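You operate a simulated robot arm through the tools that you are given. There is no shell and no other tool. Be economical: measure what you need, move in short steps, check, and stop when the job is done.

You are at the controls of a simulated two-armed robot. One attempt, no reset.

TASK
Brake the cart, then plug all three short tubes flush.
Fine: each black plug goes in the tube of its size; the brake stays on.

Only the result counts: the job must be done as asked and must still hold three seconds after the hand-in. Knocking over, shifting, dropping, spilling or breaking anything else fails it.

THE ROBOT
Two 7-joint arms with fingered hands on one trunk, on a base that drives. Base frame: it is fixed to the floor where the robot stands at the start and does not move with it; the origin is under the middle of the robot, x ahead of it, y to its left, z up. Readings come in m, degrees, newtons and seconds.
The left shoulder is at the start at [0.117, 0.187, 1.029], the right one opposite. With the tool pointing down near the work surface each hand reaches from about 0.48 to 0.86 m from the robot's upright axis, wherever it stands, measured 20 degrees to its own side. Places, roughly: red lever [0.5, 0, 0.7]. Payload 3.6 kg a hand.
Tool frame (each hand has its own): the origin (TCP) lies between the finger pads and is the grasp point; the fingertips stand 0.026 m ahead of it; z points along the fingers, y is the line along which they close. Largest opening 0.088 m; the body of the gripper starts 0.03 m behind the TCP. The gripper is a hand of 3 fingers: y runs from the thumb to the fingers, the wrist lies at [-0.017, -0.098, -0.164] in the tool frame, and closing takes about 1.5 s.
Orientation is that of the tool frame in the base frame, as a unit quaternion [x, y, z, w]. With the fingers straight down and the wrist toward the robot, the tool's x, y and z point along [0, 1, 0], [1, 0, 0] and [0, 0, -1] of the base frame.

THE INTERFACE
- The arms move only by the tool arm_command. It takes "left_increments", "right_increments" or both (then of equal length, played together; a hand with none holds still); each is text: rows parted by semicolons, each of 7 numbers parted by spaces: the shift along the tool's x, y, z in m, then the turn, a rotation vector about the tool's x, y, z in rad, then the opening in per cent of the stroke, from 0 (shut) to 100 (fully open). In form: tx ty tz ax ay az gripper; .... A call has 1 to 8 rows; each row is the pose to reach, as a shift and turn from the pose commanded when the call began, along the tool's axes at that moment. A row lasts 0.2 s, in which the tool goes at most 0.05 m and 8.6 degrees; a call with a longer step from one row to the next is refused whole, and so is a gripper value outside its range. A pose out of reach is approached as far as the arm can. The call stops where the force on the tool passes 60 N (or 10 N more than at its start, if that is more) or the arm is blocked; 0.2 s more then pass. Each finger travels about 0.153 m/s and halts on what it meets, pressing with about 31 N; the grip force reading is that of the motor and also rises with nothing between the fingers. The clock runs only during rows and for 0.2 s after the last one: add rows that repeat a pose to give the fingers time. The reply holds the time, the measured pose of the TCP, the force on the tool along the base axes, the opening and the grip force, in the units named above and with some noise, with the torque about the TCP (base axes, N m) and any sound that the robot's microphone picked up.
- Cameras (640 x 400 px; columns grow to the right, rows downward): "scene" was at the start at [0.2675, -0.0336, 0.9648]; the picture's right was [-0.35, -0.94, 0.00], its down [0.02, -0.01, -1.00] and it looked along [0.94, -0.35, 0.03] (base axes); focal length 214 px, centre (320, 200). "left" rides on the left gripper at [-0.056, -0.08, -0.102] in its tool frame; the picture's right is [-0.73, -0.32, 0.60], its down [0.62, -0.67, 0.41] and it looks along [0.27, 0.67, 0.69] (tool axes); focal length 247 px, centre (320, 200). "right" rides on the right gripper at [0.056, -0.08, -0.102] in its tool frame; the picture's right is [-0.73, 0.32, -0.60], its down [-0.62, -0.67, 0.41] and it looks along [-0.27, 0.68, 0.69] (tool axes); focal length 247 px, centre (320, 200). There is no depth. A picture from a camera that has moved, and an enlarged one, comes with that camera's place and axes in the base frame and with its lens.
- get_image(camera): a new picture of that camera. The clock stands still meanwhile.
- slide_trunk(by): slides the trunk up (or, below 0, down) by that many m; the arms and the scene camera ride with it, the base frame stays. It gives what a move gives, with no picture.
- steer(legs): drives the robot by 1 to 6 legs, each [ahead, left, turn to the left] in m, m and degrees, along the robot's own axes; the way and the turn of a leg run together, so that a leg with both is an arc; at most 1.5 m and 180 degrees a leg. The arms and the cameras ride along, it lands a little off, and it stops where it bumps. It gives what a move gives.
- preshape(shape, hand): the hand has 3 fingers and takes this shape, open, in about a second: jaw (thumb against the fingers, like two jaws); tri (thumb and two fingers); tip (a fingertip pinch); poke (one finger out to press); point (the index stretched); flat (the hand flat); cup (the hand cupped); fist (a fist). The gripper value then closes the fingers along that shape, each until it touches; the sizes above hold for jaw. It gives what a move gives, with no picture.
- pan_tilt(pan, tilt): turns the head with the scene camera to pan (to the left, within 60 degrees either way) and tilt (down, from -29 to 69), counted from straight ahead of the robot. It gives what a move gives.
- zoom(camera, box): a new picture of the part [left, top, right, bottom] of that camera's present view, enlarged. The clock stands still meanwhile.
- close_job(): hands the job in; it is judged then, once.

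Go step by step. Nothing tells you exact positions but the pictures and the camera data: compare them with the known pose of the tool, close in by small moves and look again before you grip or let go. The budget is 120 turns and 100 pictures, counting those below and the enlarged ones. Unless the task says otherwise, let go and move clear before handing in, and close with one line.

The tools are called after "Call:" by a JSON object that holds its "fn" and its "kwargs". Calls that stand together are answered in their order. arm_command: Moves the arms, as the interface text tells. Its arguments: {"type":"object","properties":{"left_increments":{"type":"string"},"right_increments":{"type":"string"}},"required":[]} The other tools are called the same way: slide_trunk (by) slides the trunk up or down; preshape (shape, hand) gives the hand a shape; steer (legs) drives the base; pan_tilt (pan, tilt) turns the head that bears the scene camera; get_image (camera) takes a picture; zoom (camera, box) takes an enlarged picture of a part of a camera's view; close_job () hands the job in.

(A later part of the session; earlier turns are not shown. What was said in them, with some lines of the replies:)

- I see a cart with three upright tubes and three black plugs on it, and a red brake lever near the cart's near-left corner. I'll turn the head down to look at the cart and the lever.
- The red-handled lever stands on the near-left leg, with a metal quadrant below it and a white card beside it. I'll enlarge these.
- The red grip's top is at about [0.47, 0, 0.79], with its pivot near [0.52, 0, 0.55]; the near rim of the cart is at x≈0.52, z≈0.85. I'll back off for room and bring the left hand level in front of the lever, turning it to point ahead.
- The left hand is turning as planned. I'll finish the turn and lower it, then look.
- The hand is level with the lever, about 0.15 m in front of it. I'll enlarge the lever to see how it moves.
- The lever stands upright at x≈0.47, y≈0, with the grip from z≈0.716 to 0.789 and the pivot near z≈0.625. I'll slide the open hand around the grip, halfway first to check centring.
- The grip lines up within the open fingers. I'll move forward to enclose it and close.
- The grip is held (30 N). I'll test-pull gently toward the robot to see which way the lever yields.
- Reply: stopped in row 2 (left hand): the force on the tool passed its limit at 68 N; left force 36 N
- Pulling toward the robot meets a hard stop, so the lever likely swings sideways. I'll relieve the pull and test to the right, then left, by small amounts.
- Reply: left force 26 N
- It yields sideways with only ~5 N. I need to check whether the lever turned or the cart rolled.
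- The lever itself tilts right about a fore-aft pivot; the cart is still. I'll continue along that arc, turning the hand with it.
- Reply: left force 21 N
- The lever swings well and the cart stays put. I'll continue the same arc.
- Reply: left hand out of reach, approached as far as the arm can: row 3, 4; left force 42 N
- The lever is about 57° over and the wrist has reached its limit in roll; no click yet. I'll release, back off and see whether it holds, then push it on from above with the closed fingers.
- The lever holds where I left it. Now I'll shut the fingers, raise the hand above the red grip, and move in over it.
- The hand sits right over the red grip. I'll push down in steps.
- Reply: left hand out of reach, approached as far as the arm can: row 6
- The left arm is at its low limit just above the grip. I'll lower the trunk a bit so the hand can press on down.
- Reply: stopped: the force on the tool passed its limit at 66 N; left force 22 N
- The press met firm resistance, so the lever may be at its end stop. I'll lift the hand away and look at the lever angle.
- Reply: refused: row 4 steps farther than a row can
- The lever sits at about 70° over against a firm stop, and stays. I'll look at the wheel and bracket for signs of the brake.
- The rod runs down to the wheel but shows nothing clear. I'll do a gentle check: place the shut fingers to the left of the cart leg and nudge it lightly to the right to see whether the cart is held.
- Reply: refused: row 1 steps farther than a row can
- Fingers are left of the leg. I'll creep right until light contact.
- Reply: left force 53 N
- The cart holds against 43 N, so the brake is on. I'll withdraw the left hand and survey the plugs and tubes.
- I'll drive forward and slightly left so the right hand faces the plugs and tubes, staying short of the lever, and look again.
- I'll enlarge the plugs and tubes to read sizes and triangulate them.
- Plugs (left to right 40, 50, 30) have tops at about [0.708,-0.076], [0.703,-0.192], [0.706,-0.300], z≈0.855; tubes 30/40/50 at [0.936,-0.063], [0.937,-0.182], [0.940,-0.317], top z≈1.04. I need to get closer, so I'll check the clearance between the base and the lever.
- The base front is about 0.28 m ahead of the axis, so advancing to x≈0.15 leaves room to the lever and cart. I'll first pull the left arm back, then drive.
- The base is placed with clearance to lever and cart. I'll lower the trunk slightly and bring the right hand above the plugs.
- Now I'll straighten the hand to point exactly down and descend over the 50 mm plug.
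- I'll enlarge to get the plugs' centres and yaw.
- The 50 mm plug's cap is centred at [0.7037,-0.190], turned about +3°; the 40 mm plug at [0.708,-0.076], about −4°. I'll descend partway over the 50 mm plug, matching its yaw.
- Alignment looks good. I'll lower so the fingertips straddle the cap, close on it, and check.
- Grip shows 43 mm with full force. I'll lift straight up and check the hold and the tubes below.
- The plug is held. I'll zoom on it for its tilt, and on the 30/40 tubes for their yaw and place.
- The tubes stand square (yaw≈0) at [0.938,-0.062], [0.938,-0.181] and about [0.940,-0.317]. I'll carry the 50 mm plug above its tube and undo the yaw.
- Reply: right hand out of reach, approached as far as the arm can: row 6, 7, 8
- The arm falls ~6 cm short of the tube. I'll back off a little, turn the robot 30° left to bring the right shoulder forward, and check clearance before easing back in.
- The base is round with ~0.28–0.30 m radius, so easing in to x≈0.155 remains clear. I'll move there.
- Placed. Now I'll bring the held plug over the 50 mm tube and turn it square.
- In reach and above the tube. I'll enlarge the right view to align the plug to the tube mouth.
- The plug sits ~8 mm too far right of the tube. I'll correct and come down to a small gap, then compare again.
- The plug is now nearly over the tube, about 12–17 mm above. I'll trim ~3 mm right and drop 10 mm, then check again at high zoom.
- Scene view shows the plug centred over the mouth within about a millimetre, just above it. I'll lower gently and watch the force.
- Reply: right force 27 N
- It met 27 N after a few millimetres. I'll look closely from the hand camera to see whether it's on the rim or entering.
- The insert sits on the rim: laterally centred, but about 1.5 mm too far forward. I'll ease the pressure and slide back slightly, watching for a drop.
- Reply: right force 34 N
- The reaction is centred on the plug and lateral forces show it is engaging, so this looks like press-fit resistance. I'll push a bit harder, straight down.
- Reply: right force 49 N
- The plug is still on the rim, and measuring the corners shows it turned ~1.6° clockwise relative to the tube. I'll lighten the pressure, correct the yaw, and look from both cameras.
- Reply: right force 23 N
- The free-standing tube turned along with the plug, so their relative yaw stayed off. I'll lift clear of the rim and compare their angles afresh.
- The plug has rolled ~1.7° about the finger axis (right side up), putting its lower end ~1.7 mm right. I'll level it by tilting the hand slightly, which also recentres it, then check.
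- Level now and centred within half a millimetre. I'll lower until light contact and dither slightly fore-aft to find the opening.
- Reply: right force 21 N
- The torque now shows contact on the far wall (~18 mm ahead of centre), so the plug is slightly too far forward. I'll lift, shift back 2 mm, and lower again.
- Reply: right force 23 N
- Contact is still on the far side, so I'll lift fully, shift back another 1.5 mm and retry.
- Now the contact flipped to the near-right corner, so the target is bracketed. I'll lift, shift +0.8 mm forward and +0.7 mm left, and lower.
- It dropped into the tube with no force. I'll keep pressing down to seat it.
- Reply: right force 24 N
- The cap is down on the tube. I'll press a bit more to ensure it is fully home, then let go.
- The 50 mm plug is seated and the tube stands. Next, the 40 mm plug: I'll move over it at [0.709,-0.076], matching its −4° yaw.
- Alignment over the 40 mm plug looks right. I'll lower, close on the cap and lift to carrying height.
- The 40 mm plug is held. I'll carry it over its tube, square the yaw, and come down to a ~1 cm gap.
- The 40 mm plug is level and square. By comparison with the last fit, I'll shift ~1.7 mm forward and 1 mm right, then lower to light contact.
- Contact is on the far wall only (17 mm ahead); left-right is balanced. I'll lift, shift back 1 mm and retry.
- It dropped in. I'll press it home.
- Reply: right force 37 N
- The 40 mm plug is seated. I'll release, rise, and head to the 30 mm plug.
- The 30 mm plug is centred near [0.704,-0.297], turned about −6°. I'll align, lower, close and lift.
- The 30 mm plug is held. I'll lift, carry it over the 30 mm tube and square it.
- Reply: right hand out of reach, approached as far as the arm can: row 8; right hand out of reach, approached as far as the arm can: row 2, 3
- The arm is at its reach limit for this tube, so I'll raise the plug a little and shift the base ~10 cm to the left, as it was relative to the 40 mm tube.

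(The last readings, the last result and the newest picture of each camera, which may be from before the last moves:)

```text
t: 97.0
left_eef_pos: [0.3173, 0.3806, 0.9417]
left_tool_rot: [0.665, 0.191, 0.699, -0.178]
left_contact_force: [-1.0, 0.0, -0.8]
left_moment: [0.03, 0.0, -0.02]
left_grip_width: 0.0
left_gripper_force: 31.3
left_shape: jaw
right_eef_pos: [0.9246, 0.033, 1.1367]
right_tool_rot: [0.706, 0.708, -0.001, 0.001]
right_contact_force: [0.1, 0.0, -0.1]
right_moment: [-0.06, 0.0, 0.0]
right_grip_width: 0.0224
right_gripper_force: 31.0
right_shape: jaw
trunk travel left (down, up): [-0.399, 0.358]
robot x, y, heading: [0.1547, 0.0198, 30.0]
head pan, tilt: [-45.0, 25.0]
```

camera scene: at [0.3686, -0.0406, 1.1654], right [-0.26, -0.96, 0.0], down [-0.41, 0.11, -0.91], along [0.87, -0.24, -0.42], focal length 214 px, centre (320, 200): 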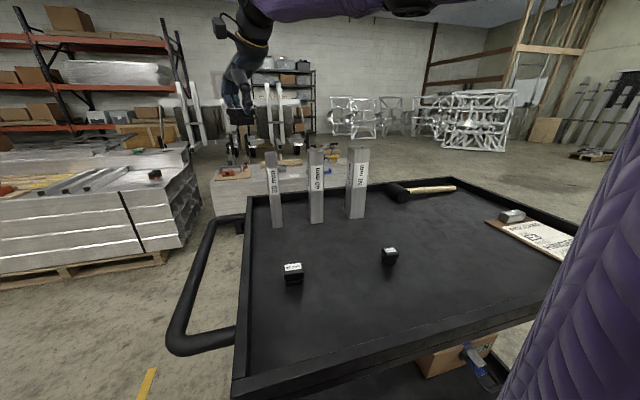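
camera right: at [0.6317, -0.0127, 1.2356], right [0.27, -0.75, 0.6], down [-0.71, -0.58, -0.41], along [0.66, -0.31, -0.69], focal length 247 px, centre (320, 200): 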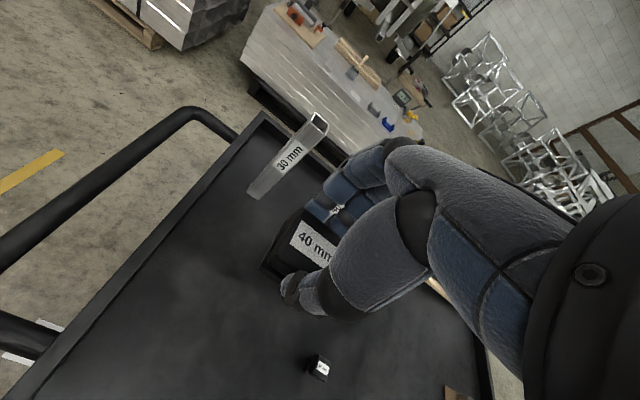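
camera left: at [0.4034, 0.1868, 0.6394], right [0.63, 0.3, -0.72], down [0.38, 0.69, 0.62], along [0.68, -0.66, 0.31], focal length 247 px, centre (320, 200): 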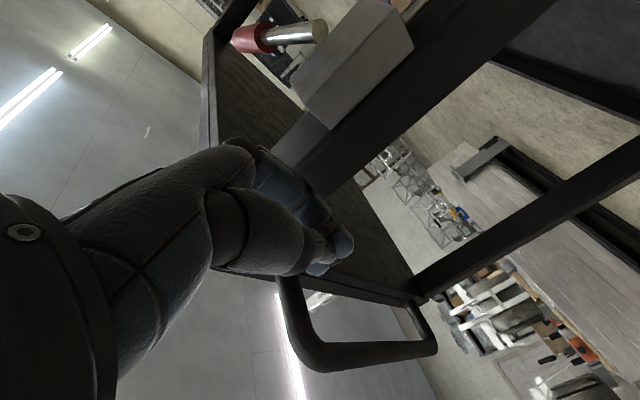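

Now I'll move to above the tube and come down to a small gap.

Call:
{"fn": "arm_command", "kwargs": {"right_increments": "-0.035 0.004 0 0 0 0 0;-0.07 0.008 0 0 0 0 0;-0.097 0.0125 0 0 0 0 0;-0.097 0.0125 0.02 0 0 0 0;-0.097 0.0125 0.038 0 0 0 0;-0.097 0.0125 0.038 0 0 0 0"}}

Call:
{"fn": "pan_tilt", "kwargs": {"pan": -42, "tilt": 25}}

Call:
{"fn": "get_image", "kwargs": {"camera": "scene"}}

Call:
{"fn": "zoom", "kwargs": {"camera": "right", "box": [200, 170, 320, 300]}}

```text
t: 98.4
left_eef_pos: [0.3163, 0.3785, 0.9399]
left_tool_rot: [0.666, 0.19, 0.699, -0.178]
left_contact_force: [-0.1, 0.3, -0.6]
left_moment: [0.03, -0.03, 0.02]
left_grip_width: 0.0
left_gripper_force: 31.2
left_shape: jaw
right_eef_pos: [0.9371, -0.068, 1.0988]
right_tool_rot: [0.706, 0.708, 0.0, 0.0]
right_contact_force: [-0.1, 0.5, -0.2]
right_moment: [-0.03, -0.01, -0.04]
right_grip_width: 0.0227
right_gripper_force: 31.1
right_shape: jaw
trunk travel left (down, up): [-0.399, 0.358]
robot x, y, heading: [0.152, 0.022, 29.5]
head pan, tilt: [-45.0, 25.0]
```

```text
t: 99.0
left_eef_pos: [0.317, 0.3785, 0.9399]
left_tool_rot: [0.666, 0.19, 0.699, -0.179]
left_contact_force: [-0.4, -0.3, 0.0]
left_moment: [0.02, 0.05, -0.01]
left_grip_width: 0.0
left_gripper_force: 30.5
left_shape: jaw
right_eef_pos: [0.9362, -0.0664, 1.0993]
right_tool_rot: [0.707, 0.708, 0.0, 0.0]
right_contact_force: [0.2, 0.9, -0.8]
right_moment: [-0.01, -0.02, -0.01]
right_grip_width: 0.0227
right_gripper_force: 30.9
right_shape: jaw
trunk travel left (down, up): [-0.399, 0.358]
robot x, y, heading: [0.1534, 0.0213, 29.9]
head pan, tilt: [-42.0, 25.0]
```

```text
13 pictures are left
camera scene: at [0.3699, 0.0699, 1.1655], right [-0.21, -0.98, 0.0], down [-0.41, 0.09, -0.91], along [0.89, -0.19, -0.42], focal length 214 px, centre (320, 200)
```

scene: 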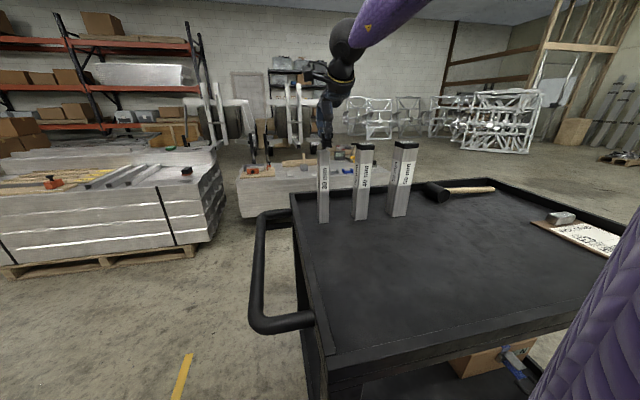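

```text
3.08 times, centred on (260, 235) of right
camera zoom: at [0.8563, -0.0107, 1.2018], right [0.32, -0.73, 0.6], down [-0.66, -0.62, -0.41], along [0.68, -0.27, -0.69], focal length 760 px, centre (505, 92)
```

zoom: 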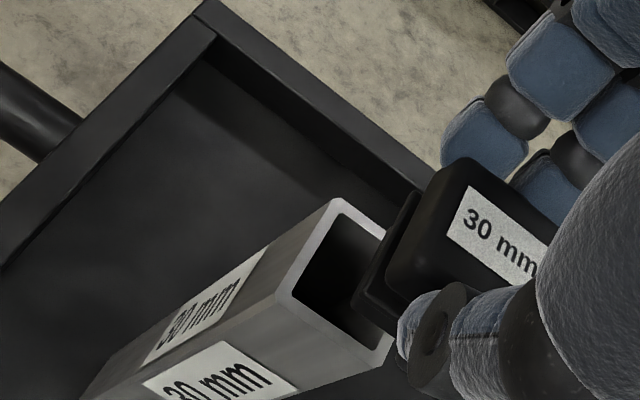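

The plug needs to go ~8 mm left and ~1 mm forward. I'll shift and check in the scene camera.

Call:
{"fn": "arm_command", "kwargs": {"right_increments": "0.0083 0.0012 0.003 0 0 0 0;0.0083 0.0012 0.003 0 0 0 0"}}

Call:
{"fn": "zoom", "kwargs": {"camera": "scene", "box": [310, 132, 338, 153]}}

```text
t: 99.7
left_eef_pos: [0.3162, 0.3783, 0.941]
left_tool_rot: [0.665, 0.191, 0.7, -0.177]
left_contact_force: [1.0, -0.7, -0.2]
left_moment: [-0.01, 0.01, -0.01]
left_grip_width: 0.0001
left_gripper_force: 31.1
left_shape: jaw
right_eef_pos: [0.9385, -0.0586, 1.0964]
right_tool_rot: [0.706, 0.708, 0.001, 0.0]
right_contact_force: [-0.9, -0.1, -0.7]
right_moment: [0.02, 0.04, 0.01]
right_grip_width: 0.0227
right_gripper_force: 30.7
right_shape: jaw
trunk travel left (down, up): [-0.399, 0.358]
robot x, y, heading: [0.151, 0.0193, 29.8]
head pan, tilt: [-42.0, 25.0]
```

```text
16.00 times, centred on (324, 142) of scene
camera zoom: at [0.3698, 0.0697, 1.1655], right [-0.21, -0.98, 0.0], down [-0.41, 0.09, -0.91], along [0.89, -0.19, -0.42], focal length 3432 px, centre (256, 1120)
```

zoom: 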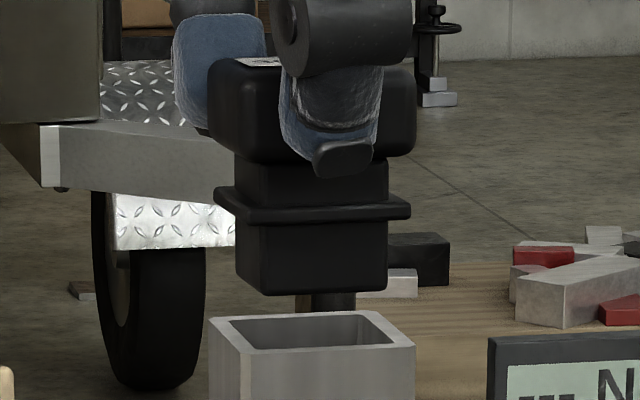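

Laterally centred to a fraction of a millimetre. I'll lower to light contact.

Call:
{"fn": "arm_command", "kwargs": {"right_increments": "0 0 0.005 0 0 0 0;0 0 0.009 0 0 0 0;0 0 0.012 0 0 0 0;0 0 0.014 0 0 0 0;0 0 0.014 0 0 0 0"}}

```text
t: 100.8
left_eef_pos: [0.3171, 0.3795, 0.9395]
left_tool_rot: [0.666, 0.19, 0.699, -0.179]
left_contact_force: [-0.7, 0.5, -0.2]
left_moment: [-0.03, 0.01, -0.03]
left_grip_width: 0.0002
left_gripper_force: 31.4
left_shape: jaw
right_eef_pos: [0.939, -0.0579, 1.0822]
right_tool_rot: [0.707, 0.708, 0.001, -0.001]
right_contact_force: [0.5, 0.1, -0.9]
right_moment: [-0.01, -0.02, 0.04]
right_grip_width: 0.0224
right_gripper_force: 30.5
right_shape: jaw
trunk travel left (down, up): [-0.399, 0.358]
robot x, y, heading: [0.1545, 0.019, 29.8]
head pan, tilt: [-42.0, 25.0]
```

No force at a height where the others had touched, so it appears to be going in. I'll check the picture before pressing.

Call:
{"fn": "zoom", "kwargs": {"camera": "scene", "box": [310, 132, 338, 153]}}

```text
16.00 times, centred on (324, 142) of scene
camera zoom: at [0.3699, 0.07, 1.1655], right [-0.21, -0.98, 0.0], down [-0.41, 0.09, -0.91], along [0.89, -0.19, -0.42], focal length 3432 px, centre (256, 1120)
```

zoom: 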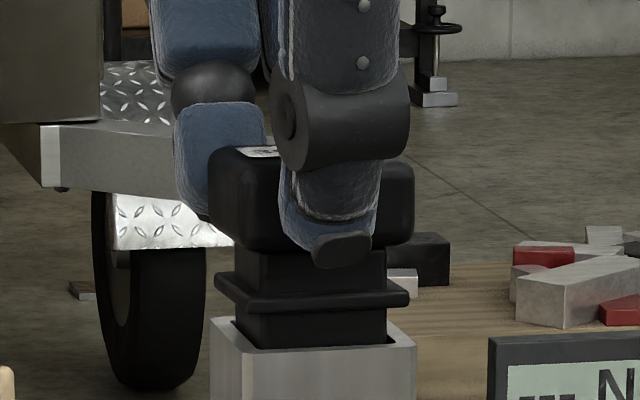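

It is inside the tube. I'll press it home.

Call:
{"fn": "arm_command", "kwargs": {"right_increments": "0 0 0.004 0 0 0 0;0 0 0.008 0 0 0 0;0 0 0.012 0 0 0 0;0 0 0.016 0 0 0 0;0 0 0.02 0 0 0 0;0 0 0.025 0 0 0 0;0 0 0.029 0 0 0 0"}}

Call:
{"fn": "zoom", "kwargs": {"camera": "scene", "box": [310, 132, 338, 153]}}

```text
t: 102.5
left_eef_pos: [0.3125, 0.3792, 0.9416]
left_tool_rot: [0.664, 0.19, 0.701, -0.178]
left_contact_force: [-0.4, -0.3, 0.8]
left_moment: [-0.03, 0.03, 0.0]
left_grip_width: 0.0
left_gripper_force: 31.3
left_shape: jaw
right_eef_pos: [0.938, -0.0548, 1.0648]
right_tool_rot: [0.707, 0.708, 0.008, 0.003]
right_contact_force: [-0.6, -2.8, 36.8]
right_moment: [-0.09, 0.02, -0.03]
right_grip_width: 0.0252
right_gripper_force: 31.1
right_shape: jaw
trunk travel left (down, up): [-0.399, 0.358]
robot x, y, heading: [0.1525, 0.0188, 29.6]
head pan, tilt: [-42.0, 25.0]
```

```text
16.00 times, centred on (324, 142) of scene
camera zoom: at [0.3659, 0.0701, 1.1667], right [-0.21, -0.98, 0.0], down [-0.41, 0.09, -0.91], along [0.89, -0.19, -0.42], focal length 3432 px, centre (256, 1120)
```

zoom: 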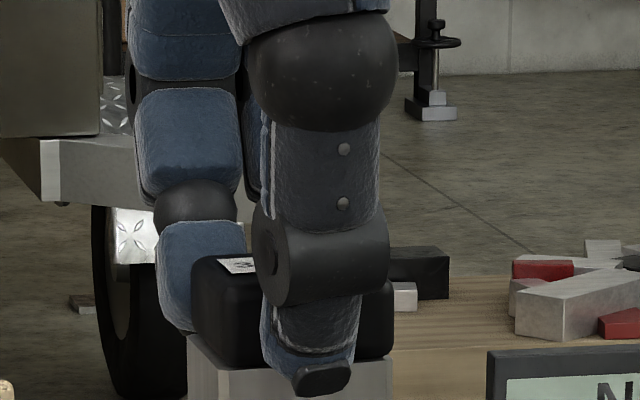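

All three caps are down. I'll release, rise clear, and inspect the caps.

Call:
{"fn": "arm_command", "kwargs": {"right_increments": "0 0 -0.005 0 0 0 0;0 0 -0.01 0 0 0 0;0 0 -0.01 0 0 0 40;0 0 -0.01 0 0 0 100;0 0 -0.01 0 0 0 100;0 0 -0.04 0 0 0 100;0 0 -0.085 0 0 0 100;0 -0.045 -0.09 0 0 0 100"}}

Call:
{"fn": "arm_command", "kwargs": {"right_increments": "0 -0.045 -0.01 0 0 0 100;0 -0.09 -0.02 0 0 0 100;0 -0.135 -0.03 0 0 0 100;0 -0.18 -0.03 0 0 0 100"}}

Call:
{"fn": "zoom", "kwargs": {"camera": "scene", "box": [310, 130, 430, 225]}}

Call:
{"fn": "zoom", "kwargs": {"camera": "right", "box": [0, 60, 320, 260]}}

```text
t: 104.2
left_eef_pos: [0.3159, 0.378, 0.9413]
left_tool_rot: [0.665, 0.19, 0.7, -0.178]
left_contact_force: [-0.2, -0.4, 0.6]
left_moment: [0.0, -0.04, -0.03]
left_grip_width: 0.0001
left_gripper_force: 31.2
left_shape: jaw
right_eef_pos: [0.8911, -0.0575, 1.1445]
right_tool_rot: [0.707, 0.708, 0.001, 0.0]
right_contact_force: [0.3, 0.2, 0.3]
right_moment: [-0.01, 0.0, -0.02]
right_grip_width: 0.0878
right_gripper_force: 0.0
right_shape: jaw
trunk travel left (down, up): [-0.399, 0.358]
robot x, y, heading: [0.148, 0.0214, 29.8]
head pan, tilt: [-42.0, 25.0]
```

```text
t: 105.2
left_eef_pos: [0.3171, 0.378, 0.9411]
left_tool_rot: [0.665, 0.19, 0.699, -0.178]
left_contact_force: [0.5, -0.4, 0.4]
left_moment: [-0.02, -0.01, 0.02]
left_grip_width: 0.0002
left_gripper_force: 31.1
left_shape: jaw
right_eef_pos: [0.7124, -0.0594, 1.173]
right_tool_rot: [0.706, 0.708, 0.001, 0.0]
right_contact_force: [-1.0, 0.6, 0.4]
right_moment: [-0.02, -0.01, 0.03]
right_grip_width: 0.0881
right_gripper_force: 0.0
right_shape: jaw
trunk travel left (down, up): [-0.399, 0.358]
robot x, y, heading: [0.1542, 0.023, 29.9]
head pan, tilt: [-42.0, 25.0]
```

```text
4.21 times, centred on (370, 178) of scene
camera zoom: at [0.3695, 0.0699, 1.1656], right [-0.21, -0.98, 0.0], down [-0.41, 0.09, -0.91], along [0.89, -0.19, -0.42], focal length 903 px, centre (110, 295)
```

zoom: 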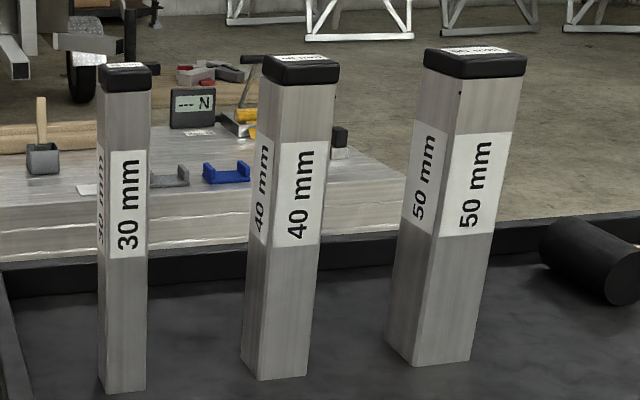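

```text
2.00 times, centred on (160, 160) of right
camera zoom: at [0.632, -0.0019, 1.2761], right [0.32, -0.73, 0.6], down [-0.66, -0.62, -0.41], along [0.68, -0.27, -0.69], focal length 494 px, centre (640, 280)
```

zoom: 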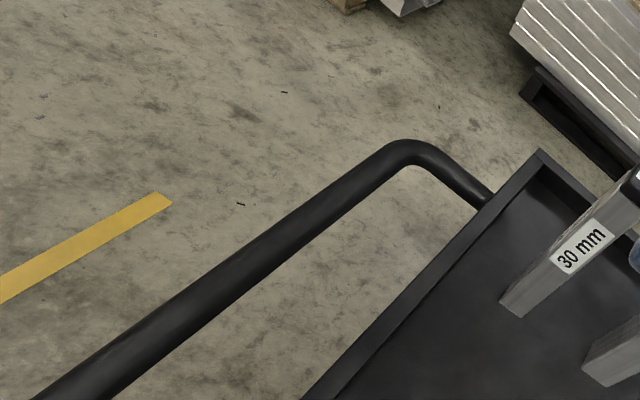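

All caps look seated. I'll take close looks at the seams, and then confirm the lever.

Call:
{"fn": "zoom", "kwargs": {"camera": "scene", "box": [314, 134, 376, 164]}}

Call:
{"fn": "zoom", "kwargs": {"camera": "scene", "box": [390, 132, 425, 160]}}

Call:
{"fn": "pan_tilt", "kwargs": {"pan": -42, "tilt": 66}}

Call:
{"fn": "get_image", "kwargs": {"camera": "scene"}}

```text
10.32 times, centred on (345, 149) of scene
camera zoom: at [0.3695, 0.0699, 1.1656], right [-0.21, -0.98, 0.0], down [-0.41, 0.09, -0.91], along [0.89, -0.19, -0.42], focal length 2214 px, centre (62, 726)
```

zoom: 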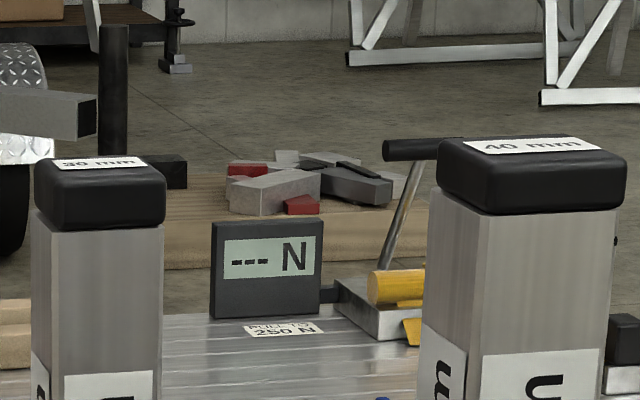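

```text
14.29 times, centred on (408, 146) of scene
camera zoom: at [0.3695, 0.0699, 1.1656], right [-0.21, -0.98, 0.0], down [-0.41, 0.09, -0.91], along [0.89, -0.19, -0.42], focal length 3064 px, centre (-930, 971)
```

zoom: 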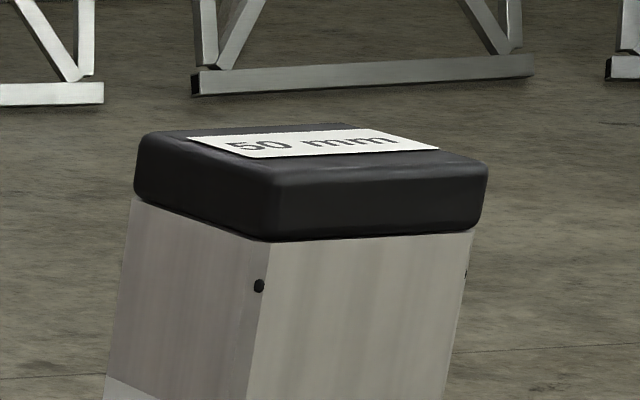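

```text
t: 106.3
left_eef_pos: [0.3163, 0.3782, 0.9398]
left_tool_rot: [0.666, 0.19, 0.699, -0.179]
left_contact_force: [-0.8, -0.2, 0.4]
left_moment: [0.0, -0.01, -0.06]
left_grip_width: 0.0001
left_gripper_force: 31.3
left_shape: jaw
right_eef_pos: [0.7143, -0.0574, 1.1731]
right_tool_rot: [0.707, 0.707, -0.001, 0.0]
right_contact_force: [0.6, 0.6, -0.2]
right_moment: [0.0, -0.01, -0.02]
right_grip_width: 0.0881
right_gripper_force: 0.0
right_shape: jaw
trunk travel left (down, up): [-0.399, 0.358]
robot x, y, heading: [0.1539, 0.0246, 29.9]
head pan, tilt: [-42.0, 66.0]
```

```text
4 pictures are left
camera scene: at [0.3379, 0.0769, 1.1089], right [-0.21, -0.98, 0.0], down [-0.89, 0.19, -0.41], along [0.4, -0.09, -0.91], focal length 214 px, centre (320, 200)
```

scene: 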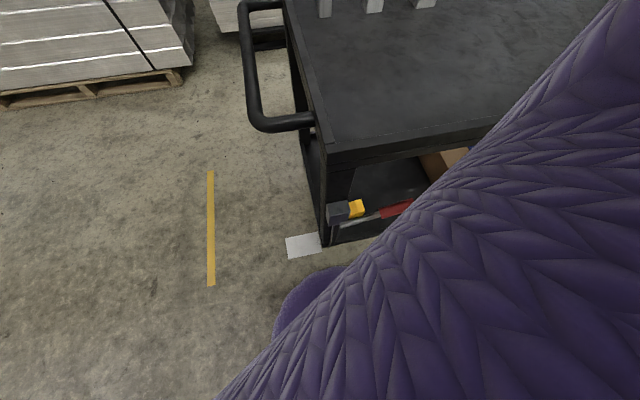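

The seams on all three caps are closed, and the tubes stand. The lever is still thrown and both hands are clear, so I'm handing in.

Call:
{"fn": "close_job", "kwargs": {}}

```text
The job is handed in.
```

The brake lever is on and stays on, and the 30, 40 and 50 mm plugs are each pressed fully into the tube of the same size.
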